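You operate a simulated robot arm through the tools that you are given. There is no shell and no other tool.

Carry out the task below with a simulated robot arm. There is one attempt and no reset: what you move stays moved.

Task
Stop the filter pump, drain the orange pot empty and shut its drain.
Fine: open the orange vent so that it drains, and leave the vent open.

Only the result counts: the job must be done as asked and must still hold three seconds after the hand-in. Knocking over, shifting, dropping, spilling or breaking anything else fails it.

Robot
A 6-joint arm with a fingered hand, fixed in place. Base frame: the origin is at the foot of the arm, x ahead of it, y to its left, z up. Units: mm, rad, N and s.
With the tool pointing down near the work surface it reaches from about 320 to 940 mm from the base axis. Its first joint turns from -2.897 to 2.897 rad. Payload 5 kg.
The TCP is the grasp point between the finger pads, 37 mm short of the fingertips. In the tool frame z runs along the fingers and y along their closing line. The gripper opens to 124 mm. The gripper's body begins 43 mm behind the TCP. The gripper is a hand of 3 fingers: y runs from the thumb to the fingers, the wrist lies at [-21, -125, -215] in the tool frame, and closing takes about 1.5 s.
Orientation is that of the tool frame in the base frame, as [roll, pitch, yaw] about the fixed x, y, z axes, in that order (R = Rz(yaw) Ry(pitch) Rx(roll)). With the fingers straight down and the wrist toward the robot, the tool's x, y and z point along [0, 1, 0], [1, 0, 0] and [0, 0, -1] of the base frame.

Tools
- The arm moves only by the tool drive_tool. Its argument "deltas" is a list of rows, each an object (a shift or turn left out is 0, a gripper value left out holds the last) with "dp": the shift along the tool's x, y, z in mm, a list of three; "delta_rot": the turn, a rotation vector about the tool's x, y, z in rad, a list of three; "hand": the closure, from 0 (fully open) to 1 (shut). In form: [{"dp": [dx, dy, dz], "delta_rot": [ax, ay, az], "hand": hand}, ...]. A call has 1 to 20 rows; each row shifts and turns the commanded pose from where the row before left it, along the tool's axes as they then stand. Rows are played at 5 a second. More than 50 mm and 0.15 rad between two rows, or a gripper value outside its range, and nothing of the call is played. Where a pose cannot be reached the arm comes as near as it can. A force on the tool above 40 N (or 10 N above the force at the start of the call, whichever is more), or a blocked arm, ends the call early, and 0.2 s more pass. The fingers move at their own pace (about 72 mm/s each) and stop on an object; they squeeze with about 32 N. The grip force told is the motor's: it shows also when the fingers shut on nothing. Time passes only in rows, and 0.2 s behind the last, so rows that do not move let the fingers close. It gives the time, the measured TCP pose, the force on the tool (base axes), the opening and the grip force at its end, in the units of the frame above (readings bear some noise), with the torque about the TCP (base axes, N m) and any sound that the robot's microphone picked up.
- Cameras (640 x 400 px; columns grow to the right, rows downward): "scene" is fixed at [47.5, 501.3, 1614.2]; the picture's right is [-0.71, -0.71, 0.00], its down [-0.37, 0.38, -0.85] and it looks along [0.60, -0.60, -0.53] (base axes); focal length 310 px, centre (320, 200). "wrist" rides on the gripper at [72, -104, -154] in the tool frame; the picture's right is [-0.83, 0.26, -0.49], its down [-0.51, -0.72, 0.47] and it looks along [-0.23, 0.64, 0.73] (tool axes); focal length 243 px, centre (320, 200). There is no depth. A picture from a camera that has moved, and an enlarged one, comes with that camera's place and axes in the base frame and with its lens.
- snapshot(camera): a new picture of that camera. The clock stands still meanwhile.
- preshape(shape): the hand has 3 fingers and takes this shape, open, in about a second: jaw (thumb against the fingers, like two jaws); tri (thumb and two fingers); tip (a fingertip pinch); poke (one finger out to press); point (the index stretched); flat (the hand flat); cup (the hand cupped); fist (a fist). The gripper value then closes the fingers along that shape, each until it touches; the sizes above hold for jaw. It gives what a move gives, with no picture.
- zoom(camera, box): a new picture of the part [left, top, right, bottom] of that camera's present view, enlarged. The clock stands still meanwhile.
- finish_job(): hands the job in; it is judged then, once.

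Nothing tells you positions but the pictures and the camera data. Unless the task says otherwise, let go and move clear before handing in.

The tools are called after "Call:" by a JSON object that holds its "fn" and its "kwargs". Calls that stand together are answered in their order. drive_tool: Moves the arm, as the interface text tells. Its arguments: {"type":"object","properties":{"deltas":{"type":"array","items":{"type":"object","properties":{"dp":{"type":"array","items":{"type":"number"}},"delta_rot":{"type":"array","items":{"type":"number"}},"hand":{"type":"number"}}}}},"required":["deltas"]} The other tools are called the same way: preshape (shape) gives the hand a shape; snapshot (camera) takes a picture; zoom (camera, box) takes an enlarged picture of a part of a camera's view; finish_job () hands the job in.

At the start:

```text
time: 0.0
tool_pos: [481.3, -567.5, 1222.5]
tool_rot: [-3.141, 0.0, 1.57]
wrist_force: [0.3, -0.4, 0.1]
ft_torque: [-0.01, 0.0, 0.0]
opening: 123.6
gripper_force: 0.1
shape: jaw
```

scene: 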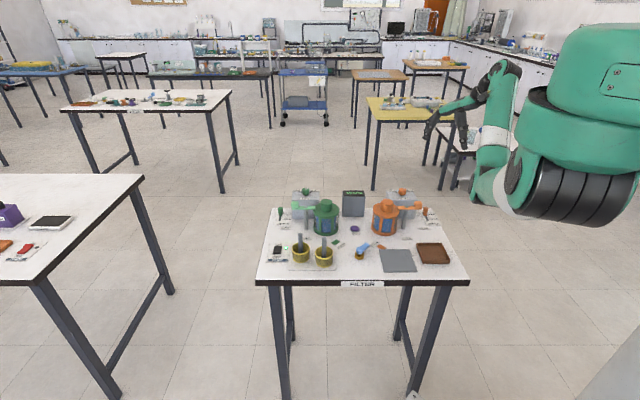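
wrist: 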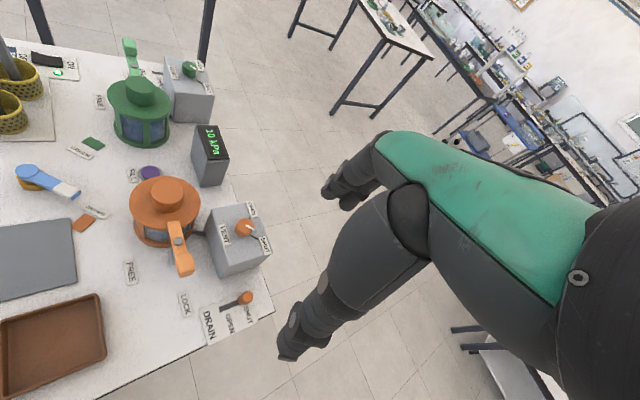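

I see a table marked FILTER with a green and an orange pot, vent boxes, a gauge, a drain lever near the orange pot, and a switch. I will zoom in on the pictures before moving.

Call:
{"fn": "zoom", "kwargs": {"camera": "scene", "box": [250, 180, 360, 250]}}

Call:
{"fn": "zoom", "kwargs": {"camera": "scene", "box": [350, 180, 460, 250]}}

Call:
{"fn": "zoom", "kwargs": {"camera": "scene", "box": [250, 225, 360, 295]}}

Call:
{"fn": "zoom", "kwargs": {"camera": "wrist", "box": [0, 20, 160, 120]}}

Call:
{"fn": "zoom", "kwargs": {"camera": "wrist", "box": [110, 170, 300, 350]}}

```text
5.71 times, centred on (305, 215) of scene
camera zoom: at [47.5, 501.3, 1614.2], right [-0.71, -0.71, 0.0], down [-0.37, 0.38, -0.85], along [0.6, -0.6, -0.53], focal length 1773 px, centre (406, 114)
```

zoom: 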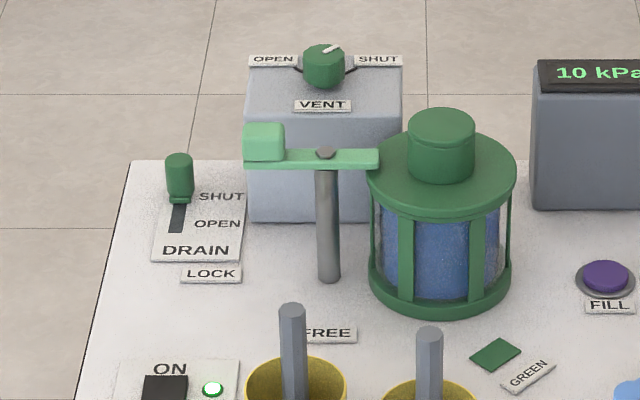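

```text
5.71 times, centred on (405, 215) of scene
camera zoom: at [47.5, 501.3, 1614.2], right [-0.71, -0.71, 0.0], down [-0.37, 0.38, -0.85], along [0.6, -0.6, -0.53], focal length 1773 px, centre (-166, 114)
```

zoom: 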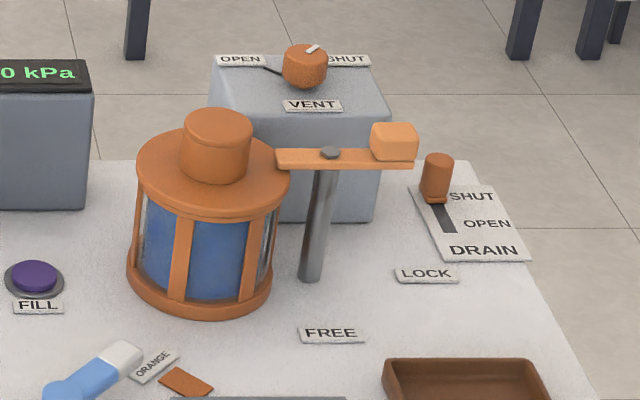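

```text
5.71 times, centred on (305, 260) of scene
camera zoom: at [47.5, 501.3, 1614.2], right [-0.71, -0.71, 0.0], down [-0.37, 0.38, -0.85], along [0.6, -0.6, -0.53], focal length 1773 px, centre (406, -143)
```

zoom: 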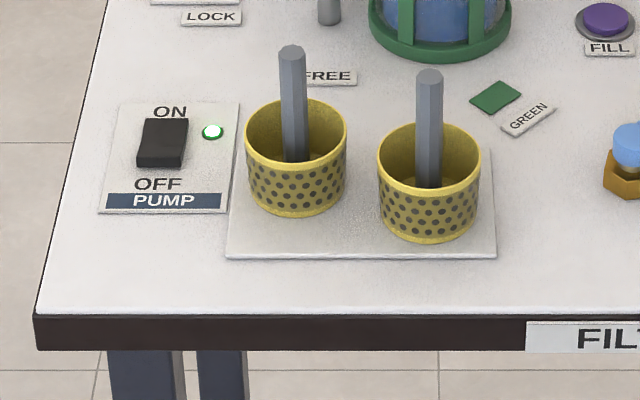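

```text
4.00 times, centred on (80, 70) of wrist
camera zoom: at [378.4, -495.9, 1376.8], right [0.26, -0.83, 0.49], down [-0.72, -0.51, -0.47], along [0.64, -0.23, -0.73], focal length 970 px, centre (1280, 720)
```

zoom: 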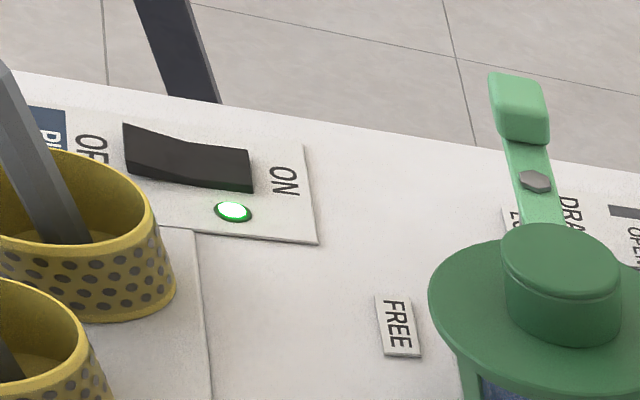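

```text
2.22 times, centred on (205, 260) of wrist
camera zoom: at [378.4, -495.9, 1376.8], right [0.26, -0.83, 0.49], down [-0.72, -0.51, -0.47], along [0.64, -0.23, -0.73], focal length 539 px, centre (576, 67)
```

zoom: 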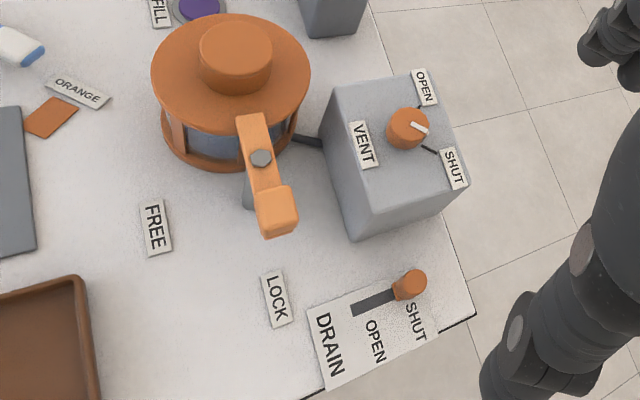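

The pump rocker's LED is green, the orange vent pointer looks near SHUT, and the orange drain knob is at the SHUT end. I'll look closer at the vent, the drain and the pump before choosing grips.

Call:
{"fn": "zoom", "kwargs": {"camera": "scene", "box": [385, 183, 425, 208]}}

Call:
{"fn": "zoom", "kwargs": {"camera": "wrist", "box": [200, 195, 280, 245]}}

Call:
{"fn": "zoom", "kwargs": {"camera": "wrist", "box": [195, 275, 275, 325]}}

Call:
{"fn": "zoom", "kwargs": {"camera": "wrist", "box": [100, 170, 260, 270]}}

Call:
{"fn": "zoom", "kwargs": {"camera": "wrist", "box": [90, 30, 250, 190]}}

```text
16.00 times, centred on (405, 196) of scene
camera zoom: at [47.5, 501.3, 1614.2], right [-0.71, -0.71, 0.0], down [-0.37, 0.38, -0.85], along [0.6, -0.6, -0.53], focal length 4965 px, centre (-1040, 272)
```

zoom: 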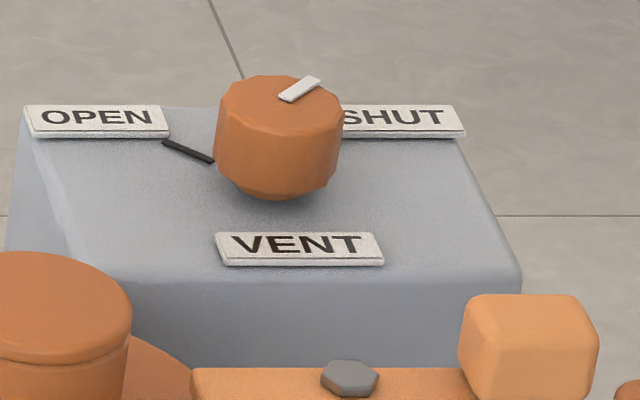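

```text
8.00 times, centred on (240, 220) of wrist
camera zoom: at [378.4, -495.9, 1376.8], right [0.26, -0.83, 0.49], down [-0.72, -0.51, -0.47], along [0.64, -0.23, -0.73], focal length 1941 px, centre (960, 40)
```

zoom: 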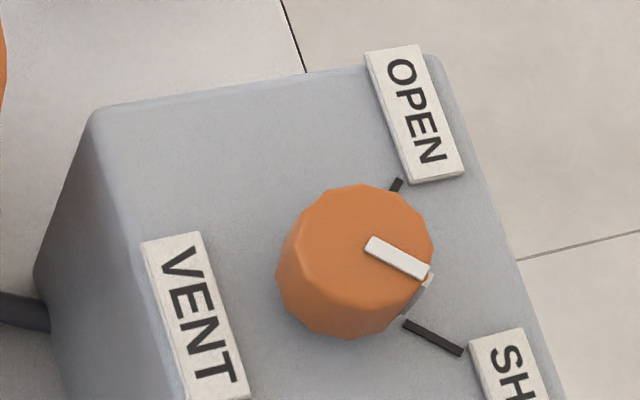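

```text
8.00 times, centred on (235, 300) of wrist
camera zoom: at [378.4, -495.9, 1376.8], right [0.26, -0.83, 0.49], down [-0.72, -0.51, -0.47], along [0.64, -0.23, -0.73], focal length 1941 px, centre (1000, -600)
```

zoom: 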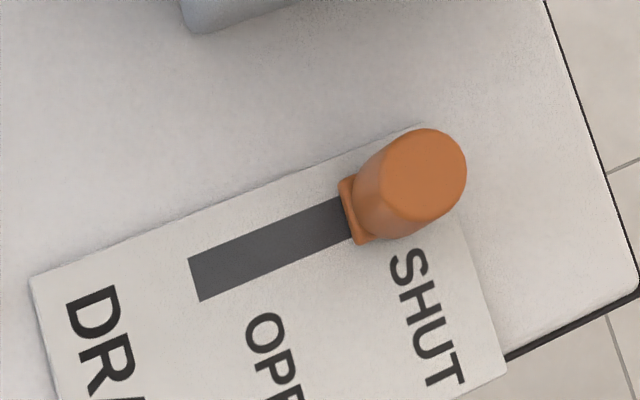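

```text
4.00 times, centred on (180, 220) of wrist
camera zoom: at [378.4, -495.9, 1376.8], right [0.26, -0.83, 0.49], down [-0.72, -0.51, -0.47], along [0.64, -0.23, -0.73], focal length 970 px, centre (880, 120)
```

zoom: 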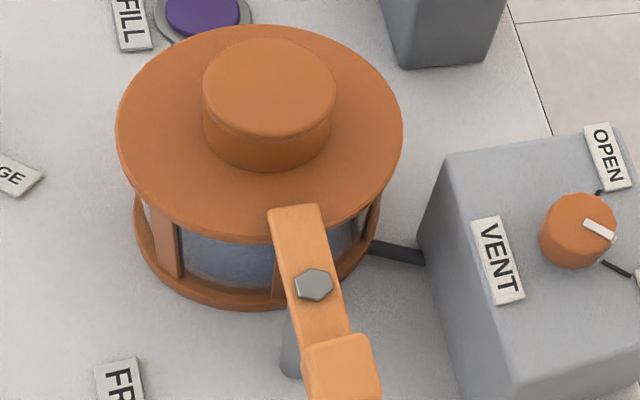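

```text
2.50 times, centred on (170, 110) of wrist
camera zoom: at [378.4, -495.9, 1376.8], right [0.26, -0.83, 0.49], down [-0.72, -0.51, -0.47], along [0.64, -0.23, -0.73], focal length 606 px, centre (695, 425)
```

zoom: 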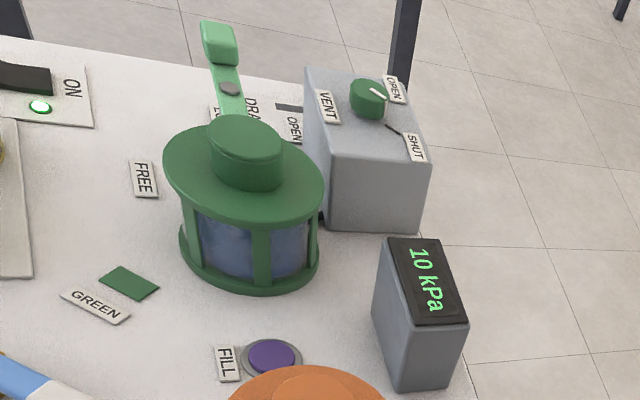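

The vent pointer points along −y (SHUT) and must turn +90° about base z to OPEN (+x). I take the vent knob at about (585,−509, top 980), the drain knob at (498,−576, top ~900) and the rocker's OFF end at (748,13,875). Next I check what the hand looks like in the poke shape while it is high up.

Call:
{"fn": "zoom", "kwargs": {"camera": "scene", "box": [400, 50, 560, 210]}}

Call:
{"fn": "preshape", "kwargs": {"shape": "poke"}}

```text
2.50 times, centred on (480, 130) of scene
camera zoom: at [47.5, 501.3, 1614.2], right [-0.71, -0.71, 0.0], down [-0.37, 0.38, -0.85], along [0.6, -0.6, -0.53], focal length 776 px, centre (-80, 375)
```

zoom: 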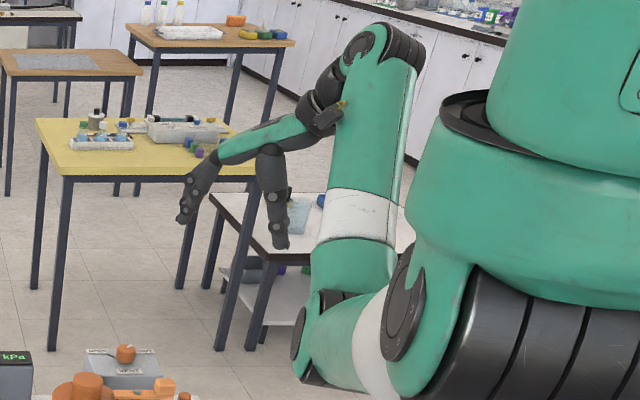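

```text
time: 0.9
tool_pos: [482.3, -568.1, 1222.0]
tool_rot: [3.141, 0.001, 1.572]
wrist_force: [-0.3, 0.2, -0.1]
ft_torque: [0.0, 0.0, 0.0]
opening: 0.0
gripper_force: 0.1
shape: poke
```

Call:
{"fn": "zoom", "kwargs": {"camera": "scene", "box": [400, 50, 560, 210]}}

Call:
{"fn": "snapshot", "kwargs": {"camera": "wrist"}}

```text
2.50 times, centred on (480, 130) of scene
camera zoom: at [47.5, 501.3, 1614.2], right [-0.71, -0.71, 0.0], down [-0.37, 0.38, -0.85], along [0.6, -0.6, -0.53], focal length 776 px, centre (-80, 375)
```

zoom: 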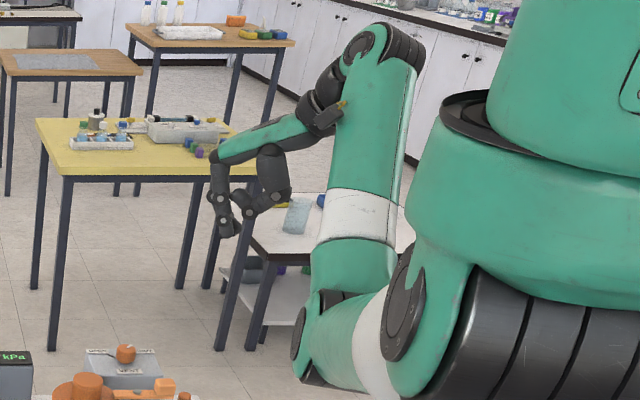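

```text
taken
camera wrist: at [378.4, -495.9, 1376.7], right [0.26, -0.83, 0.49], down [-0.72, -0.51, -0.47], along [0.64, -0.23, -0.73], focal length 243 px, centre (320, 200)
```

wrist: 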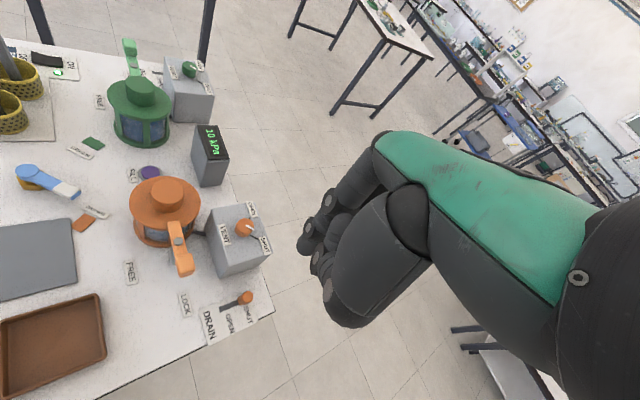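

The hand has a slanted palm with a thumb and two fingers; I want to see which finger sticks out in poke and where its tip lies.

Call:
{"fn": "zoom", "kwargs": {"camera": "wrist", "box": [270, 130, 430, 340]}}

Call:
{"fn": "zoom", "kwargs": {"camera": "scene", "box": [440, 90, 500, 150]}}

```text
1.90 times, centred on (350, 235) of wrist
camera zoom: at [378.4, -495.9, 1376.7], right [0.26, -0.83, 0.49], down [-0.72, -0.51, -0.47], along [0.64, -0.23, -0.73], focal length 462 px, centre (263, 133)
```

zoom: 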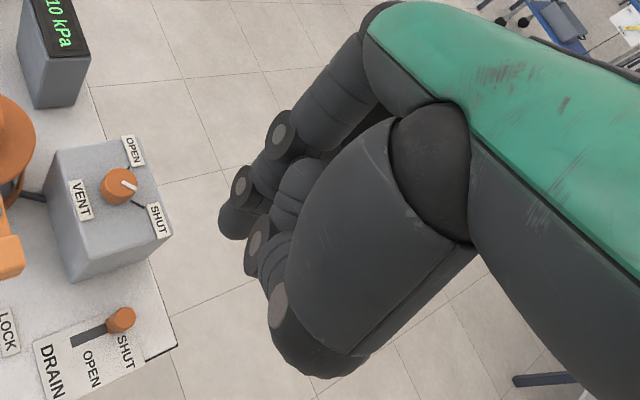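

```text
6.67 times, centred on (470, 120) of scene
camera zoom: at [47.5, 501.3, 1614.2], right [-0.71, -0.71, 0.0], down [-0.37, 0.38, -0.85], along [0.6, -0.6, -0.53], focal length 2069 px, centre (-680, 733)
```

zoom: 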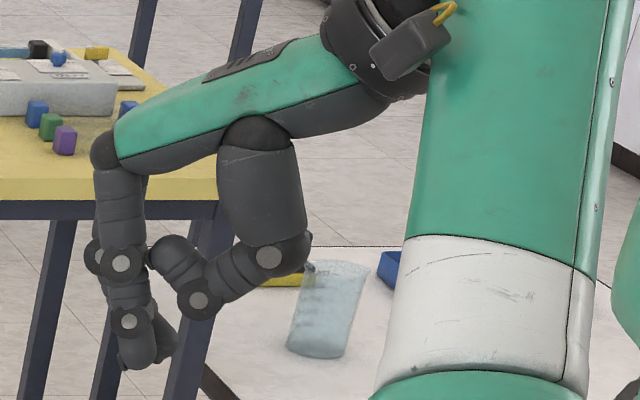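

In poke, one curled finger's tip sits at about tool (15, −4, +30). I carry the hand high over to above the pump rocker first, keeping z at 1220.

Call:
{"fn": "drive_tool", "kwargs": {"deltas": [{"dp": [43.9, 19.6, 0]}, {"dp": [43.9, 19.6, 0]}, {"dp": [43.9, 19.6, 0]}, {"dp": [43.9, 19.6, 0]}, {"dp": [43.9, 19.6, 0]}, {"dp": [43.9, 19.6, 0]}, {"dp": [43.9, 19.6, 0]}, {"dp": [43.9, 19.6, 0]}, {"dp": [43.9, 19.6, 0]}, {"dp": [43.9, 19.6, 0]}, {"dp": [43.9, 19.6, 0]}, {"dp": [43.9, 19.6, 0]}, {"dp": [43.9, 19.6, 0]}]}}

```text
time: 3.7
tool_pos: [755.0, -7.3, 1206.6]
tool_rot: [-3.14, 0.0, 1.571]
wrist_force: [0.4, 0.3, 0.7]
ft_torque: [0.02, -0.01, -0.01]
opening: 0.1
gripper_force: 0.1
shape: poke
out of reach, approached as far as the arm can: row 2, 3, 4, 7
```

The arm is over the rocker area but reported some rows as out of reach at that height. I check where it settles.

Call:
{"fn": "drive_tool", "kwargs": {"deltas": [{"dp": [0, 0, 0]}, {"dp": [0, 0, 0]}]}}

Call:
{"fn": "snapshot", "kwargs": {"camera": "scene"}}

Call:
{"fn": "snapshot", "kwargs": {"camera": "wrist"}}

```text
time: 4.3
tool_pos: [754.4, -8.7, 1207.1]
tool_rot: [3.141, 0.001, 1.572]
wrist_force: [0.5, 0.1, -0.1]
ft_torque: [0.0, -0.03, -0.04]
opening: 0.1
gripper_force: 0.0
shape: poke
```

```text
taken
```

scene: 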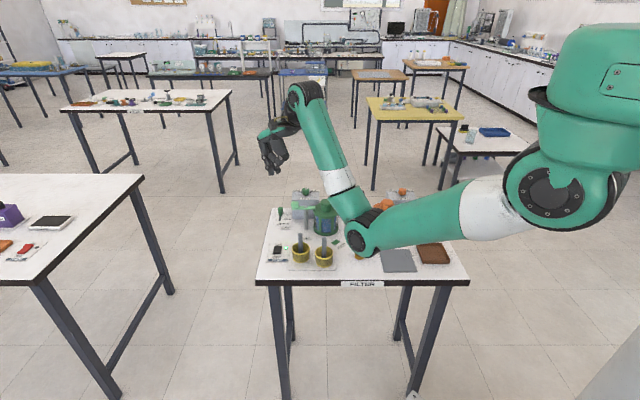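

```text
taken
camera wrist: at [651.2, 63.8, 1360.8], right [0.26, -0.83, 0.49], down [-0.72, -0.51, -0.47], along [0.64, -0.23, -0.73], focal length 243 px, centre (320, 200)
```

wrist: 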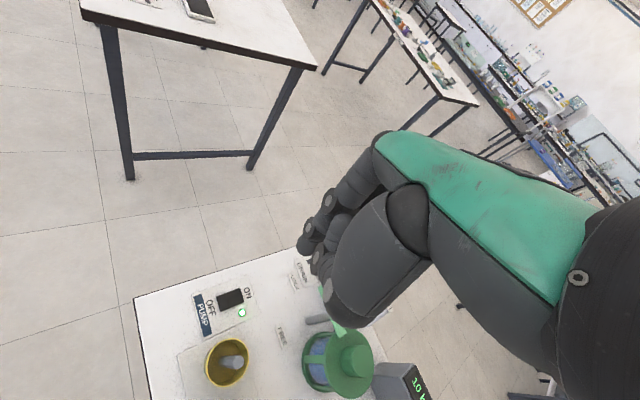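

The arm hangs elbow-low, but the elbow stays in front of the table edge. The rocker is visible below and ahead of the hand, so I come down to z≈1100 and turn the hand toward yaw 0.35 so the thumb side faces away from the rods.

Call:
{"fn": "drive_tool", "kwargs": {"deltas": [{"dp": [3, -4, 27]}, {"dp": [3, -4, 27]}, {"dp": [3, -4, 27]}, {"dp": [3, -4, 26]}, {"dp": [0, 0, 0]}]}}

```text
time: 5.5
tool_pos: [735.8, 2.8, 1098.1]
tool_rot: [3.141, 0.0, 1.571]
wrist_force: [0.4, 0.3, 0.0]
ft_torque: [0.01, -0.01, 0.03]
opening: 0.0
gripper_force: 0.0
shape: poke
```

Now I turn the hand about the tool axis to yaw 0.35.

Call:
{"fn": "drive_tool", "kwargs": {"deltas": [{"delta_rot": [0, 0, 0.122]}, {"delta_rot": [0, 0, 0.122]}, {"delta_rot": [0, 0, 0.122]}, {"delta_rot": [0, 0, 0.122]}, {"delta_rot": [0, 0, 0.122]}, {"delta_rot": [0, 0, 0.122]}, {"delta_rot": [0, 0, 0.122]}, {"delta_rot": [0, 0, 0.122]}, {"delta_rot": [0, 0, 0.122]}, {"delta_rot": [0, 0, 0.122]}, {"dp": [0, 0, 0]}]}}

Call:
{"fn": "snapshot", "kwargs": {"camera": "wrist"}}

Call:
{"fn": "snapshot", "kwargs": {"camera": "scene"}}

```text
time: 7.9
tool_pos: [737.8, 3.5, 1098.5]
tool_rot: [3.141, 0.0, 0.349]
wrist_force: [-0.5, 0.2, 0.4]
ft_torque: [-0.02, 0.01, 0.03]
opening: 0.0
gripper_force: 0.1
shape: poke
```

```text
taken
camera wrist: at [771.2, 125.3, 1252.5], right [-0.69, -0.53, 0.49], down [-0.72, 0.5, -0.47], along [0.0, -0.68, -0.73], focal length 243 px, centre (320, 200)
```

wrist: 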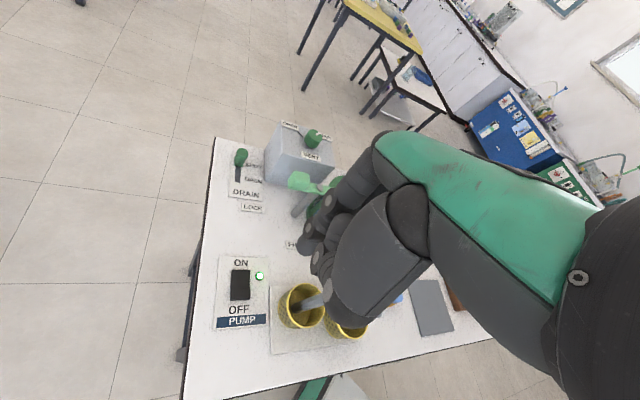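

```text
taken
```

scene: 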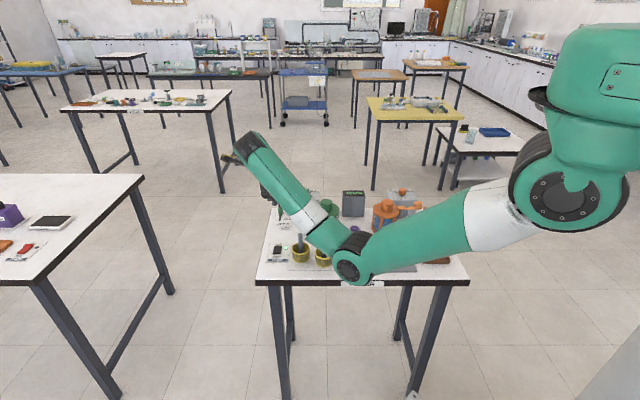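

The turn worked. I zoom on the rocker to fix its OFF end precisely.

Call:
{"fn": "zoom", "kwargs": {"camera": "wrist", "box": [200, 240, 280, 340]}}

Call:
{"fn": "zoom", "kwargs": {"camera": "wrist", "box": [260, 130, 420, 340]}}

Call:
{"fn": "zoom", "kwargs": {"camera": "scene", "box": [230, 150, 350, 280]}}

```text
4.00 times, centred on (240, 290) of wrist
camera zoom: at [771.2, 125.3, 1252.5], right [-0.69, -0.53, 0.49], down [-0.72, 0.5, -0.47], along [0.0, -0.68, -0.73], focal length 970 px, centre (640, -160)
```

zoom: 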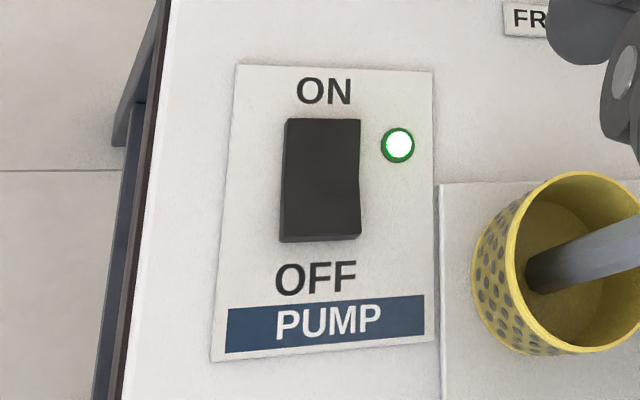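

```text
1.90 times, centred on (340, 235) of wrist
camera zoom: at [771.2, 125.3, 1252.5], right [-0.69, -0.53, 0.49], down [-0.72, 0.5, -0.47], along [0.0, -0.68, -0.73], focal length 462 px, centre (282, 133)
```

zoom: 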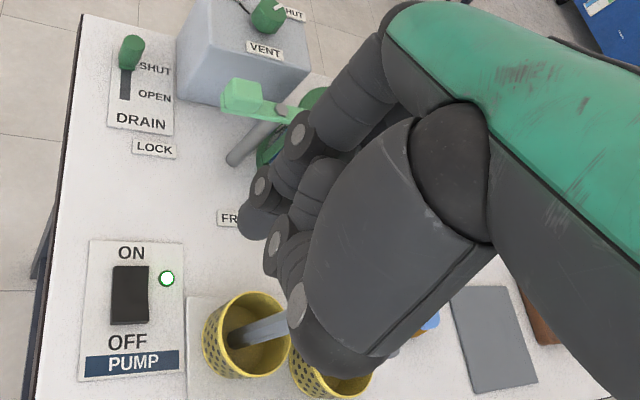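

```text
3.08 times, centred on (290, 215) of scene
camera zoom: at [47.5, 501.3, 1614.2], right [-0.71, -0.71, 0.0], down [-0.37, 0.38, -0.85], along [0.6, -0.6, -0.53], focal length 955 px, centre (412, 154)
```

zoom: 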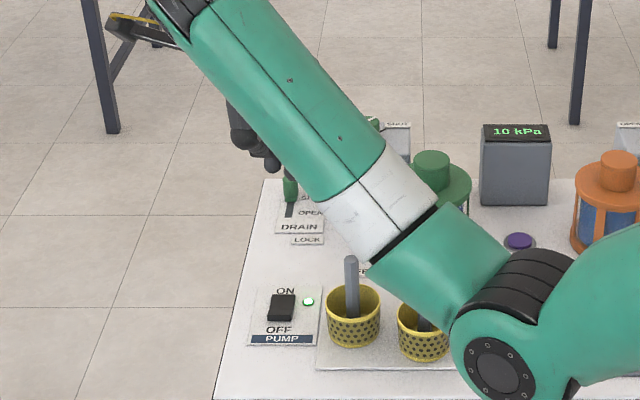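

The rocker's OFF end is at about (750,18) and I will press at (754,13). I turn the hand a bit further (yaw ≈ −0.45) so thumb and curled finger stay clear of the yellow basket and rod.

Call:
{"fn": "drive_tool", "kwargs": {"deltas": [{"delta_rot": [0, 0, 0.1143]}, {"delta_rot": [0, 0, 0.1143]}, {"delta_rot": [0, 0, 0.1143]}, {"delta_rot": [0, 0, 0.1143]}, {"delta_rot": [0, 0, 0.1143]}, {"delta_rot": [0, 0, 0.1143]}, {"delta_rot": [0, 0, 0.1143]}, {"dp": [0, 0, 0]}]}}

```text
time: 9.7
tool_pos: [799.4, -12.0, 1055.2]
tool_rot: [-3.142, -0.001, -0.45]
wrist_force: [-0.7, 0.5, 0.7]
ft_torque: [-0.02, 0.0, 0.04]
opening: 0.2
gripper_force: 0.0
shape: poke
out of reach, approached as far as the arm can: row 1, 2, 3, 4, 5, 6
```

The arm drifted because that yaw is out of reach at this height (nothing was touched). I turn back to yaw 0.1, which should be reachable, and then re-centre over the rocker.

Call:
{"fn": "drive_tool", "kwargs": {"deltas": [{"delta_rot": [0, 0, -0.11]}, {"delta_rot": [0, 0, -0.11]}, {"delta_rot": [0, 0, -0.11]}, {"delta_rot": [0, 0, -0.11]}, {"delta_rot": [0, 0, -0.11]}, {"dp": [0, 0, 0]}]}}

```text
time: 11.1
tool_pos: [798.3, -12.0, 1056.3]
tool_rot: [-3.141, 0.0, 0.101]
wrist_force: [0.3, 0.4, 0.2]
ft_torque: [0.0, -0.03, -0.02]
opening: 0.0
gripper_force: 0.0
shape: poke
```

Now I move over the rocker's OFF end, then lower to about z=990.

Call:
{"fn": "drive_tool", "kwargs": {"deltas": [{"dp": [-18, -9.6, 0]}, {"dp": [-18, -9.6, 0]}, {"dp": [-18, -9.6, 0]}, {"dp": [0, 0, 22]}, {"dp": [0, 0, 22]}, {"dp": [0, 0, 22]}, {"dp": [0, 0, 0]}]}}

Call:
{"fn": "snapshot", "kwargs": {"camera": "wrist"}}

Call:
{"fn": "snapshot", "kwargs": {"camera": "scene"}}

```text
time: 12.7
tool_pos: [749.3, 10.7, 983.3]
tool_rot: [3.141, 0.0, 0.102]
wrist_force: [0.5, 1.6, -0.1]
ft_torque: [0.0, -0.01, -0.01]
opening: 0.0
gripper_force: 0.0
shape: poke
out of reach, approached as far as the arm can: row 3
```

```text
taken
camera wrist: at [811.5, 120.5, 1136.8], right [-0.8, -0.34, 0.49], down [-0.58, 0.67, -0.47], along [-0.17, -0.66, -0.73], focal length 243 px, centre (320, 200)
```

wrist: 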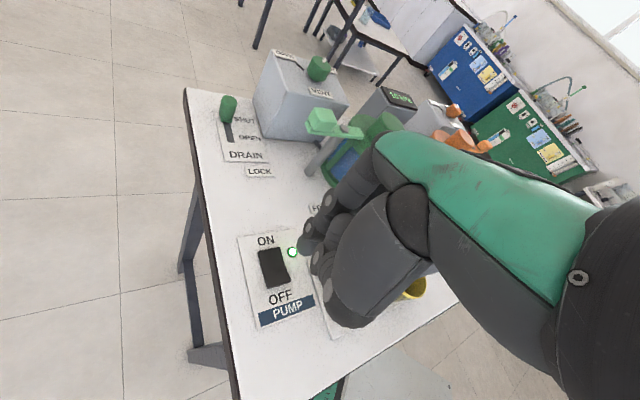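

```text
taken
```

scene: 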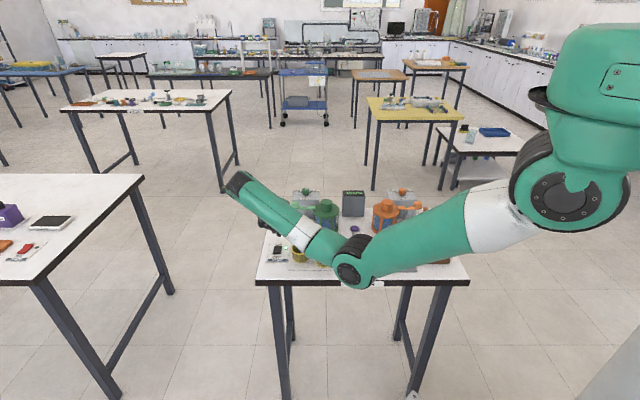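

I zoom in to align the tip over the OFF end.

Call:
{"fn": "zoom", "kwargs": {"camera": "wrist", "box": [230, 190, 390, 340]}}

Call:
{"fn": "zoom", "kwargs": {"camera": "scene", "box": [230, 190, 330, 280]}}

```text
2.67 times, centred on (310, 265) of wrist
camera zoom: at [811.5, 120.5, 1136.8], right [-0.8, -0.34, 0.49], down [-0.58, 0.67, -0.47], along [-0.17, -0.66, -0.73], focal length 647 px, centre (347, 27)
```

zoom: 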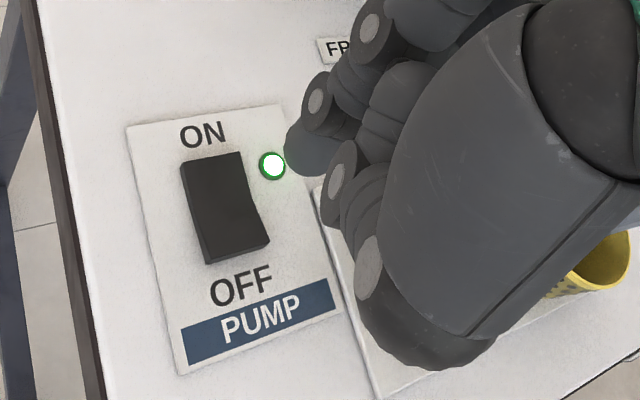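

```text
4.44 times, centred on (280, 235) of scene
camera zoom: at [47.5, 501.3, 1614.2], right [-0.71, -0.71, 0.0], down [-0.37, 0.38, -0.85], along [0.6, -0.6, -0.53], focal length 1379 px, centre (498, 44)
```

zoom: 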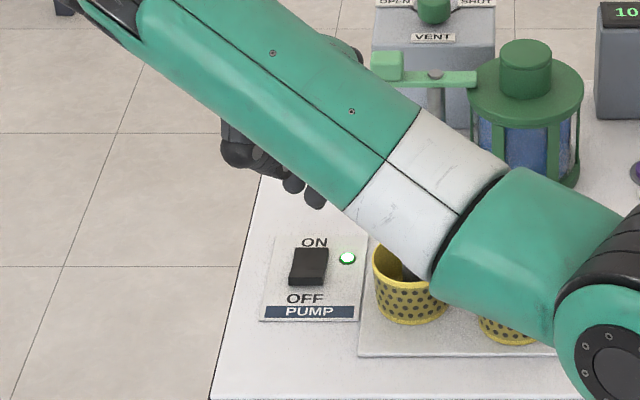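

The tip needs a shift of about −7.6 mm in x; I make it and lower until just above the rocker.

Call:
{"fn": "drive_tool", "kwargs": {"deltas": [{"dp": [-3.8, -0.7, 20]}, {"dp": [-3.7, -0.7, 20]}, {"dp": [0, 0, 20]}, {"dp": [0, 0, 0]}, {"dp": [0, 0, 0]}]}}

Call:
{"fn": "zoom", "kwargs": {"camera": "wrist", "box": [230, 190, 390, 340]}}

Call:
{"fn": "zoom", "kwargs": {"camera": "scene", "box": [230, 190, 330, 280]}}

```text
time: 13.9
tool_pos: [742.8, 10.2, 921.5]
tool_rot: [-3.141, -0.001, 0.101]
wrist_force: [0.0, -0.1, 0.2]
ft_torque: [-0.01, 0.0, 0.0]
opening: 0.0
gripper_force: 0.0
shape: poke
```

```text
2.67 times, centred on (310, 265) of wrist
camera zoom: at [804.5, 120.7, 1075.8], right [-0.8, -0.34, 0.49], down [-0.58, 0.67, -0.47], along [-0.17, -0.66, -0.73], focal length 647 px, centre (347, 27)
```

zoom: 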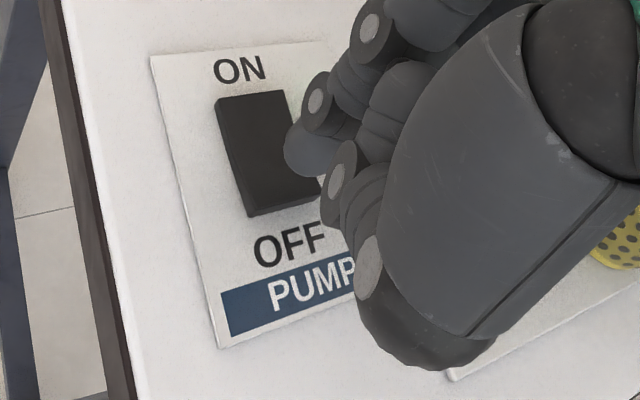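

```text
4.44 times, centred on (280, 235) of scene
camera zoom: at [47.5, 501.3, 1614.2], right [-0.71, -0.71, 0.0], down [-0.37, 0.38, -0.85], along [0.6, -0.6, -0.53], focal length 1379 px, centre (498, 44)
```

zoom: 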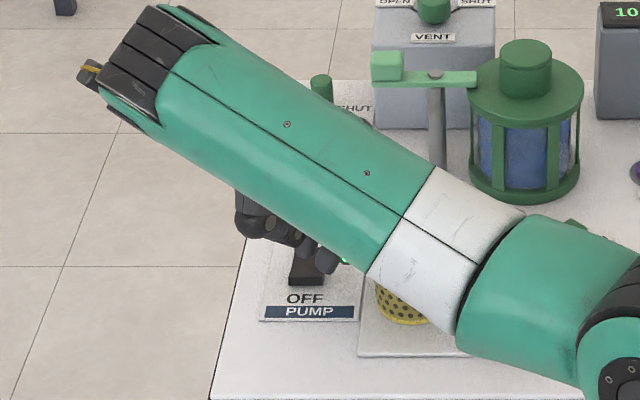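

I look closer at which fingertip is which relative to the rocker.

Call:
{"fn": "zoom", "kwargs": {"camera": "scene", "box": [275, 225, 315, 265]}}

Call:
{"fn": "zoom", "kwargs": {"camera": "wrist", "box": [280, 190, 340, 250]}}

```text
10.00 times, centred on (295, 245) of scene
camera zoom: at [47.5, 501.3, 1614.2], right [-0.71, -0.71, 0.0], down [-0.37, 0.38, -0.85], along [0.6, -0.6, -0.53], focal length 3103 px, centre (570, -250)
```

zoom: 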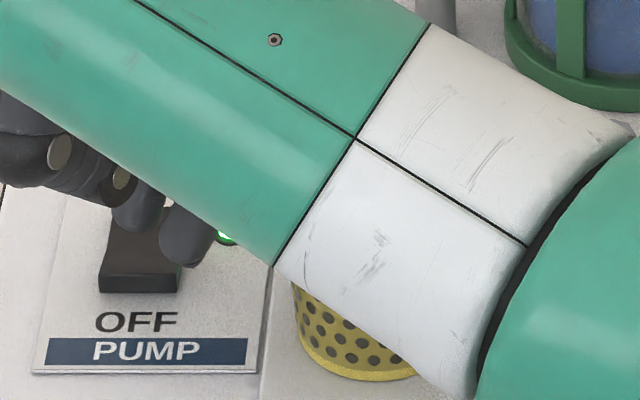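

```text
6.67 times, centred on (310, 220) of wrist
camera zoom: at [804.5, 120.7, 1075.8], right [-0.8, -0.34, 0.49], down [-0.58, 0.67, -0.47], along [-0.17, -0.66, -0.73], focal length 1618 px, centre (387, 67)
```

zoom: 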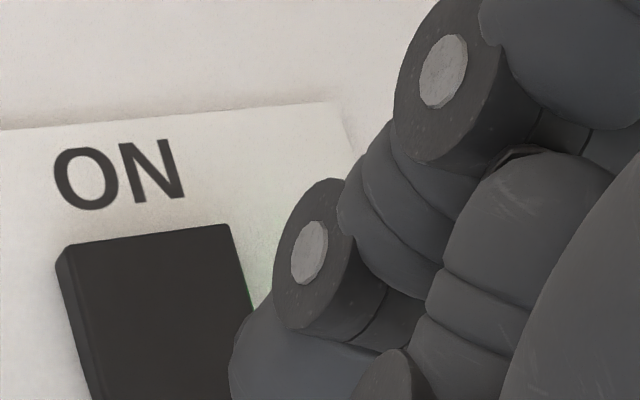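

The scene view shows the lowest fingertip to the right of the rocker, so the pressing finger is likely the hidden one at tool x≈−17. I raise the hand, turn it to yaw 0.785 (parallel to the table edges) and look again.

Call:
{"fn": "drive_tool", "kwargs": {"deltas": [{"dp": [0, 0, -20]}, {"dp": [0, 0, -20]}, {"dp": [0, 0, -20]}, {"delta_rot": [0, 0, -0.114]}, {"delta_rot": [0, 0, -0.114]}, {"delta_rot": [0, 0, -0.114]}, {"delta_rot": [0, 0, -0.114]}, {"delta_rot": [0, 0, -0.114]}, {"delta_rot": [0, 0, -0.114]}, {"dp": [0, 0, 0]}]}}

Call:
{"fn": "zoom", "kwargs": {"camera": "scene", "box": [240, 190, 320, 270]}}

Call:
{"fn": "snapshot", "kwargs": {"camera": "wrist"}}

```text
time: 16.1
tool_pos: [741.6, 10.3, 984.5]
tool_rot: [3.141, 0.0, 0.785]
wrist_force: [0.2, 0.2, -0.4]
ft_torque: [0.05, 0.04, 0.04]
opening: 0.3
gripper_force: 0.1
shape: poke
```

```text
5.00 times, centred on (280, 230) of scene
camera zoom: at [47.5, 501.3, 1614.2], right [-0.71, -0.71, 0.0], down [-0.37, 0.38, -0.85], along [0.6, -0.6, -0.53], focal length 1552 px, centre (520, 50)
```

zoom: 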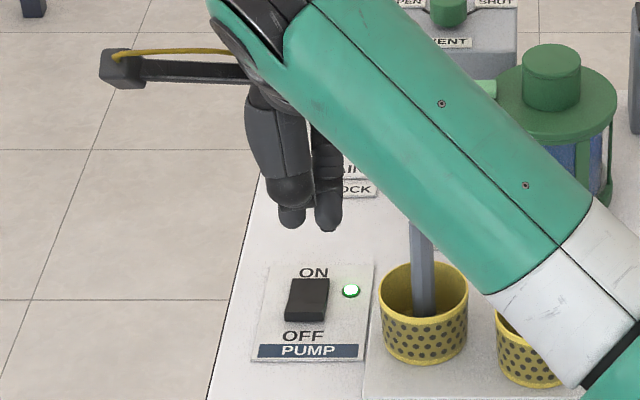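

```text
taken
camera wrist: at [719.5, 134.5, 1138.1], right [-0.4, -0.77, 0.49], down [-0.87, 0.15, -0.47], along [0.29, -0.62, -0.73], focal length 243 px, centre (320, 200)
```

wrist: 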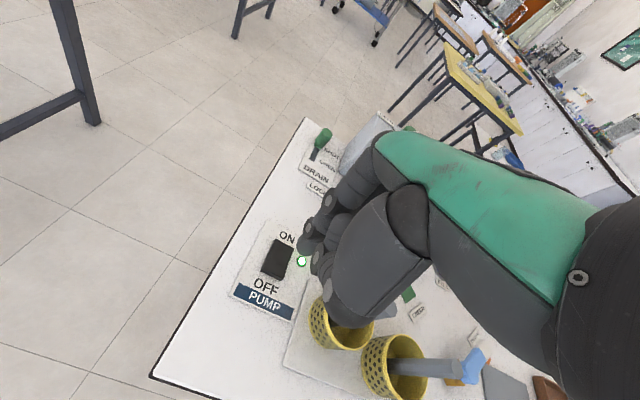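

Call:
{"fn": "zoom", "kwargs": {"camera": "scene", "box": [265, 200, 315, 250]}}

Call:
{"fn": "zoom", "kwargs": {"camera": "wrist", "box": [230, 180, 350, 330]}}

```text
8.00 times, centred on (290, 225) of scene
camera zoom: at [47.5, 501.3, 1614.2], right [-0.71, -0.71, 0.0], down [-0.37, 0.38, -0.85], along [0.6, -0.6, -0.53], focal length 2483 px, centre (560, 0)
```

zoom: 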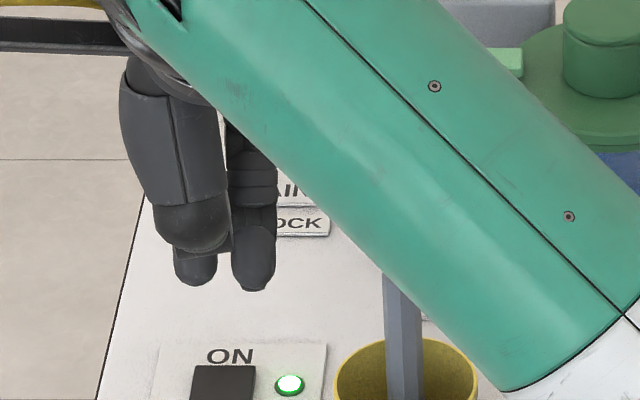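

```text
2.67 times, centred on (290, 255) of wrist
camera zoom: at [719.5, 134.5, 1138.1], right [-0.4, -0.77, 0.49], down [-0.87, 0.15, -0.47], along [0.29, -0.62, -0.73], focal length 647 px, centre (400, 53)
```

zoom: 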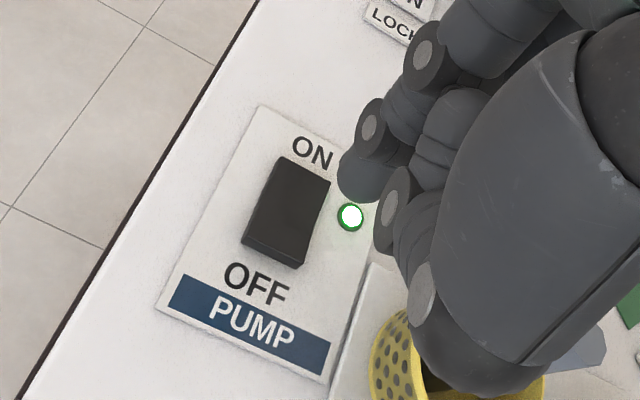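

Both fingers stick out side by side; their tips lie at about tool x=+10 and −15, z≈+38, parallel to the rocker's hinge now. I shift so they sit over the OFF end and lower to just above it.

Call:
{"fn": "drive_tool", "kwargs": {"deltas": [{"dp": [9.7, 3, 0]}, {"dp": [9.7, 3, 0]}, {"dp": [0, 0, 20]}, {"dp": [0, 0, 20]}, {"dp": [0, 0, 18]}, {"dp": [0, 0, 0]}]}}

Call:
{"fn": "zoom", "kwargs": {"camera": "scene", "box": [250, 210, 320, 280]}}

Call:
{"fn": "zoom", "kwargs": {"camera": "wrist", "box": [230, 180, 350, 330]}}

```text
time: 17.5
tool_pos: [760.3, 18.1, 925.2]
tool_rot: [-3.139, 0.0, 0.784]
wrist_force: [-0.3, 0.3, -0.5]
ft_torque: [0.0, 0.02, -0.01]
opening: 0.0
gripper_force: 0.1
shape: poke
```

```text
5.71 times, centred on (285, 245) of scene
camera zoom: at [47.5, 501.3, 1614.2], right [-0.71, -0.71, 0.0], down [-0.37, 0.38, -0.85], along [0.6, -0.6, -0.53], focal length 1773 px, centre (520, -57)
```

zoom: 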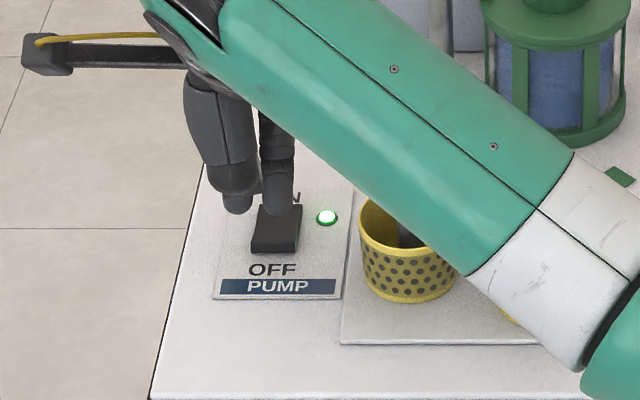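

```text
2.67 times, centred on (290, 255) of wrist
camera zoom: at [739.1, 142.1, 1078.5], right [-0.4, -0.77, 0.49], down [-0.87, 0.15, -0.47], along [0.29, -0.62, -0.73], focal length 647 px, centre (400, 53)
```

zoom: 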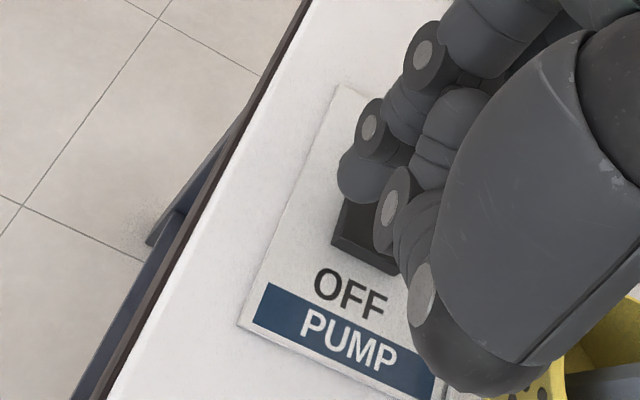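

The fingertips hover just above the rocker, slightly too near its middle. I shift 3 mm toward OFF, 4 mm sideways, and press down in small steps.

Call:
{"fn": "drive_tool", "kwargs": {"deltas": [{"dp": [4, -3.5, 0]}, {"dp": [0, 0, 4]}, {"dp": [0, 0, 4]}, {"dp": [0, 0, 3]}, {"dp": [0, 0, 3]}, {"dp": [0, 0, 0]}]}}

Call:
{"fn": "zoom", "kwargs": {"camera": "scene", "box": [250, 210, 320, 280]}}

```text
time: 18.9
tool_pos: [760.5, 25.3, 911.8]
tool_rot: [-3.141, 0.001, 0.783]
wrist_force: [-0.5, -0.6, -0.6]
ft_torque: [-0.02, -0.02, 0.03]
opening: 0.3
gripper_force: 0.0
shape: poke
```

```text
5.71 times, centred on (285, 245) of scene
camera zoom: at [47.5, 501.3, 1614.2], right [-0.71, -0.71, 0.0], down [-0.37, 0.38, -0.85], along [0.6, -0.6, -0.53], focal length 1773 px, centre (520, -57)
```

zoom: 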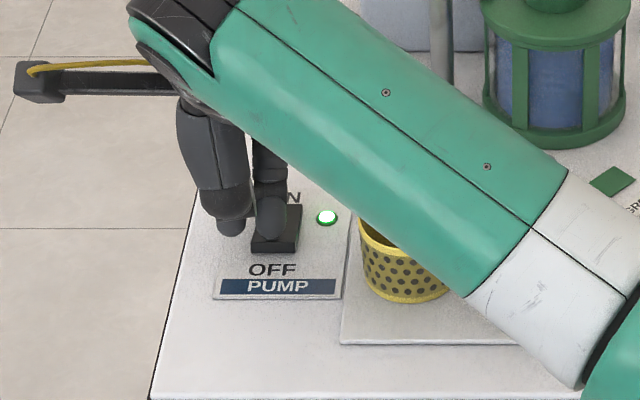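

No contact yet; the fingertip is right over the OFF end. I continue pressing down in small steps.

Call:
{"fn": "drive_tool", "kwargs": {"deltas": [{"dp": [0, 0, 3]}, {"dp": [0, 0, 3]}, {"dp": [0, 0, 3]}, {"dp": [0, 0, 0]}]}}

Call:
{"fn": "zoom", "kwargs": {"camera": "scene", "box": [250, 210, 320, 280]}}

```text
time: 19.9
tool_pos: [760.5, 25.4, 906.3]
tool_rot: [3.139, -0.002, 0.784]
wrist_force: [0.6, -4.7, 21.0]
ft_torque: [-0.37, 0.31, 0.1]
opening: 0.0
gripper_force: 0.0
shape: poke
heard: click
```

```text
5.71 times, centred on (285, 245) of scene
camera zoom: at [47.5, 501.3, 1614.2], right [-0.71, -0.71, 0.0], down [-0.37, 0.38, -0.85], along [0.6, -0.6, -0.53], focal length 1773 px, centre (520, -57)
```

zoom: 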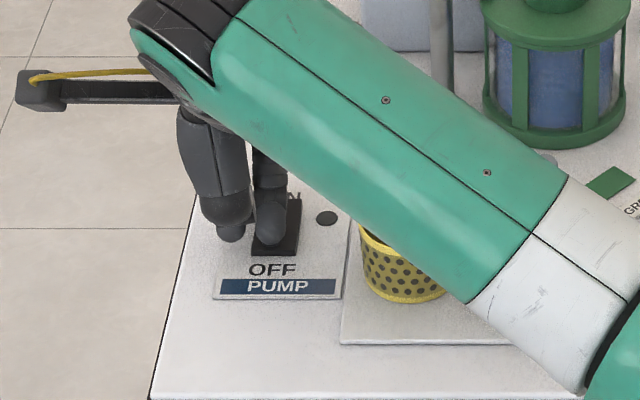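

The click came and the pump's LED is dark. I raise the hand straight up, then check the gauge and pump.

Call:
{"fn": "drive_tool", "kwargs": {"deltas": [{"dp": [0, 0, -10]}, {"dp": [0, 0, -25]}, {"dp": [0, 0, -35]}, {"dp": [0, 0, -35]}, {"dp": [0, 0, -35]}, {"dp": [0, 0, 0]}]}}

Call:
{"fn": "snapshot", "kwargs": {"camera": "scene"}}

Call:
{"fn": "zoom", "kwargs": {"camera": "scene", "box": [320, 180, 440, 255]}}

Call:
{"fn": "zoom", "kwargs": {"camera": "scene", "box": [250, 230, 330, 280]}}

```text
time: 21.3
tool_pos: [762.7, 26.6, 1041.1]
tool_rot: [-3.141, 0.0, 0.783]
wrist_force: [-0.7, -0.3, 0.6]
ft_torque: [0.0, 0.0, 0.0]
opening: 0.0
gripper_force: 0.0
shape: poke
```

```text
taken
```

scene: 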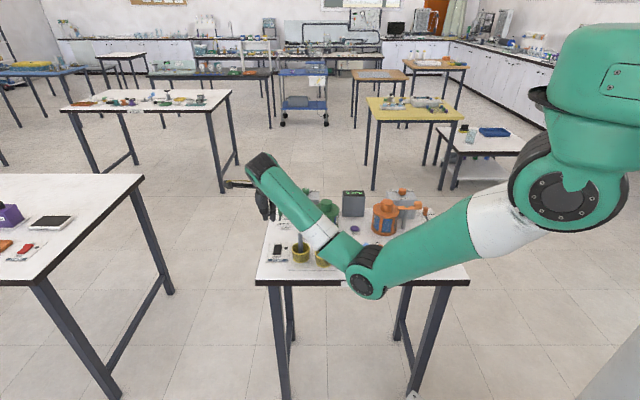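

```text
5.33 times, centred on (380, 218) of scene
camera zoom: at [47.5, 501.3, 1614.2], right [-0.71, -0.71, 0.0], down [-0.37, 0.38, -0.85], along [0.6, -0.6, -0.53], focal length 1655 px, centre (0, 107)
```

zoom: 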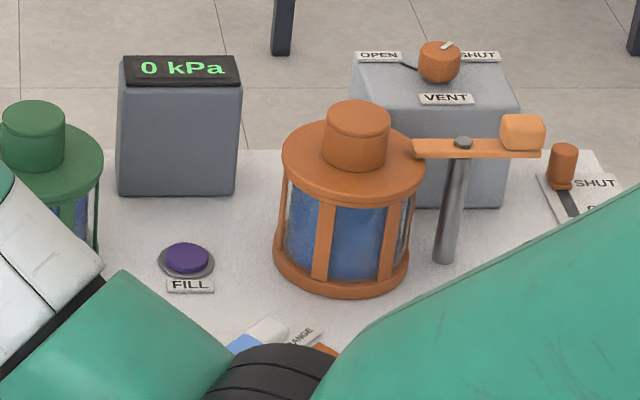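

```text
8.00 times, centred on (290, 255) of scene
camera zoom: at [47.5, 501.3, 1614.2], right [-0.71, -0.71, 0.0], down [-0.37, 0.38, -0.85], along [0.6, -0.6, -0.53], focal length 2483 px, centre (560, -240)
```

zoom: 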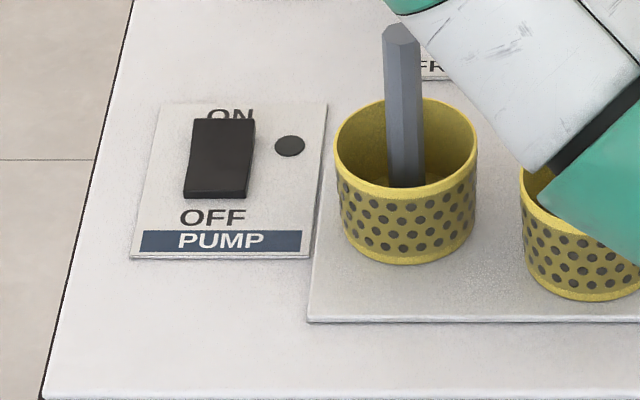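

Pump is off and the gauge reads 0 kPa. Now I set the jaw shape and carry the hand at z≈1090 over to the orange vent knob.

Call:
{"fn": "preshape", "kwargs": {"shape": "jaw"}}

Call:
{"fn": "drive_tool", "kwargs": {"deltas": [{"dp": [0, 0, -25]}, {"dp": [0, 0, -25]}, {"dp": [-41.9, 21.2, 0]}, {"dp": [-41.9, 21.2, 0]}, {"dp": [-41.9, 21.2, 0]}, {"dp": [-41.9, 21.2, 0]}, {"dp": [0, 0, 0]}]}}

```text
time: 22.2
tool_pos: [763.5, 25.4, 1041.7]
tool_rot: [3.142, 0.001, 0.784]
wrist_force: [-0.1, 0.0, 1.1]
ft_torque: [-0.02, -0.01, 0.01]
opening: 124.1
gripper_force: 0.0
shape: jaw
```

```text
time: 23.8
tool_pos: [699.6, -151.2, 1094.6]
tool_rot: [-3.141, 0.0, 0.783]
wrist_force: [0.1, 0.5, -0.4]
ft_torque: [0.03, 0.0, 0.02]
opening: 124.1
gripper_force: 0.0
shape: jaw
```

Motion is clean so far. I continue to above the vent.

Call:
{"fn": "drive_tool", "kwargs": {"deltas": [{"dp": [-41.7, 21.6, 0]}, {"dp": [-41.7, 21.6, 0]}, {"dp": [-41.7, 21.6, 0]}, {"dp": [-41.7, 21.6, 0]}, {"dp": [-41.7, 21.6, 0]}, {"dp": [-41.7, 21.6, 0]}, {"dp": [-41.7, 21.6, 0]}, {"dp": [-41.7, 21.6, 0]}, {"dp": [0, 0, 0]}]}}

Call:
{"fn": "snapshot", "kwargs": {"camera": "scene"}}

Call:
{"fn": "snapshot", "kwargs": {"camera": "wrist"}}

```text
time: 25.8
tool_pos: [586.4, -513.8, 1091.3]
tool_rot: [-3.141, 0.0, 0.782]
wrist_force: [0.4, 0.2, -0.6]
ft_torque: [0.03, 0.0, -0.03]
opening: 124.0
gripper_force: 0.2
shape: jaw
```

```text
taken
```

scene: 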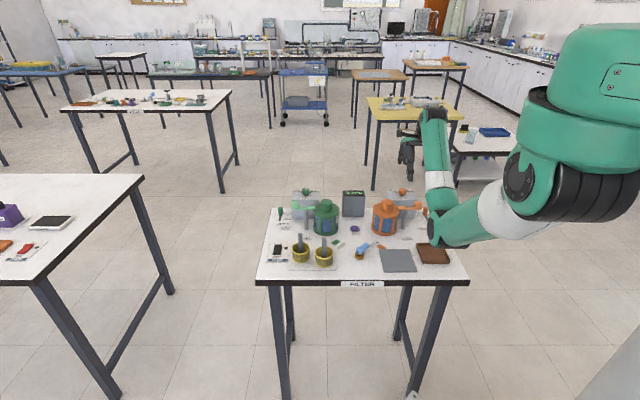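

```text
taken
camera wrist: at [564.8, -389.3, 1245.4], right [-0.4, -0.77, 0.49], down [-0.87, 0.15, -0.47], along [0.29, -0.62, -0.73], focal length 243 px, centre (320, 200)
```

wrist: 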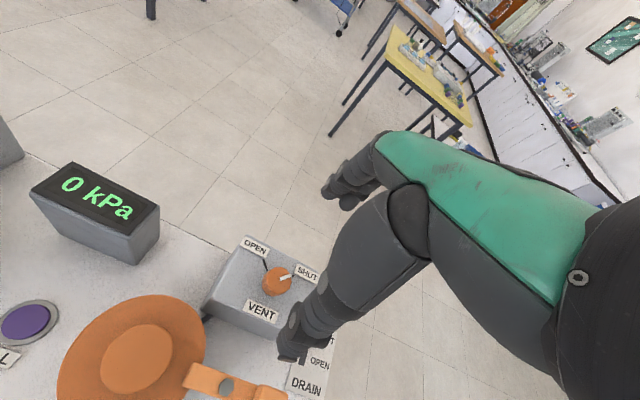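

The hand is above the vent. I zoom to fix the knob's centre.

Call:
{"fn": "zoom", "kwargs": {"camera": "wrist", "box": [220, 220, 340, 350]}}

Call:
{"fn": "zoom", "kwargs": {"camera": "scene", "box": [360, 90, 470, 220]}}

```text
3.08 times, centred on (280, 285) of wrist
camera zoom: at [564.8, -389.3, 1245.4], right [-0.4, -0.77, 0.49], down [-0.87, 0.15, -0.47], along [0.29, -0.62, -0.73], focal length 746 px, centre (443, -62)
```

zoom: 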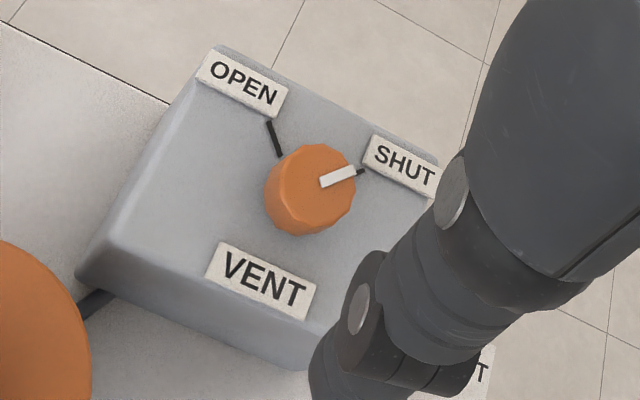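

```text
3.08 times, centred on (415, 155) of scene
camera zoom: at [47.5, 501.3, 1614.2], right [-0.71, -0.71, 0.0], down [-0.37, 0.38, -0.85], along [0.6, -0.6, -0.53], focal length 955 px, centre (28, 338)
```

zoom: 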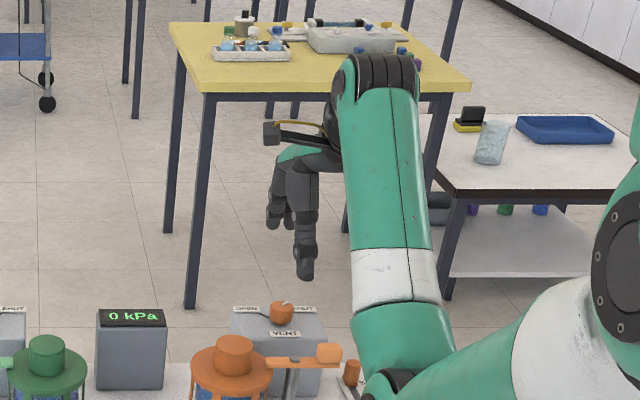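

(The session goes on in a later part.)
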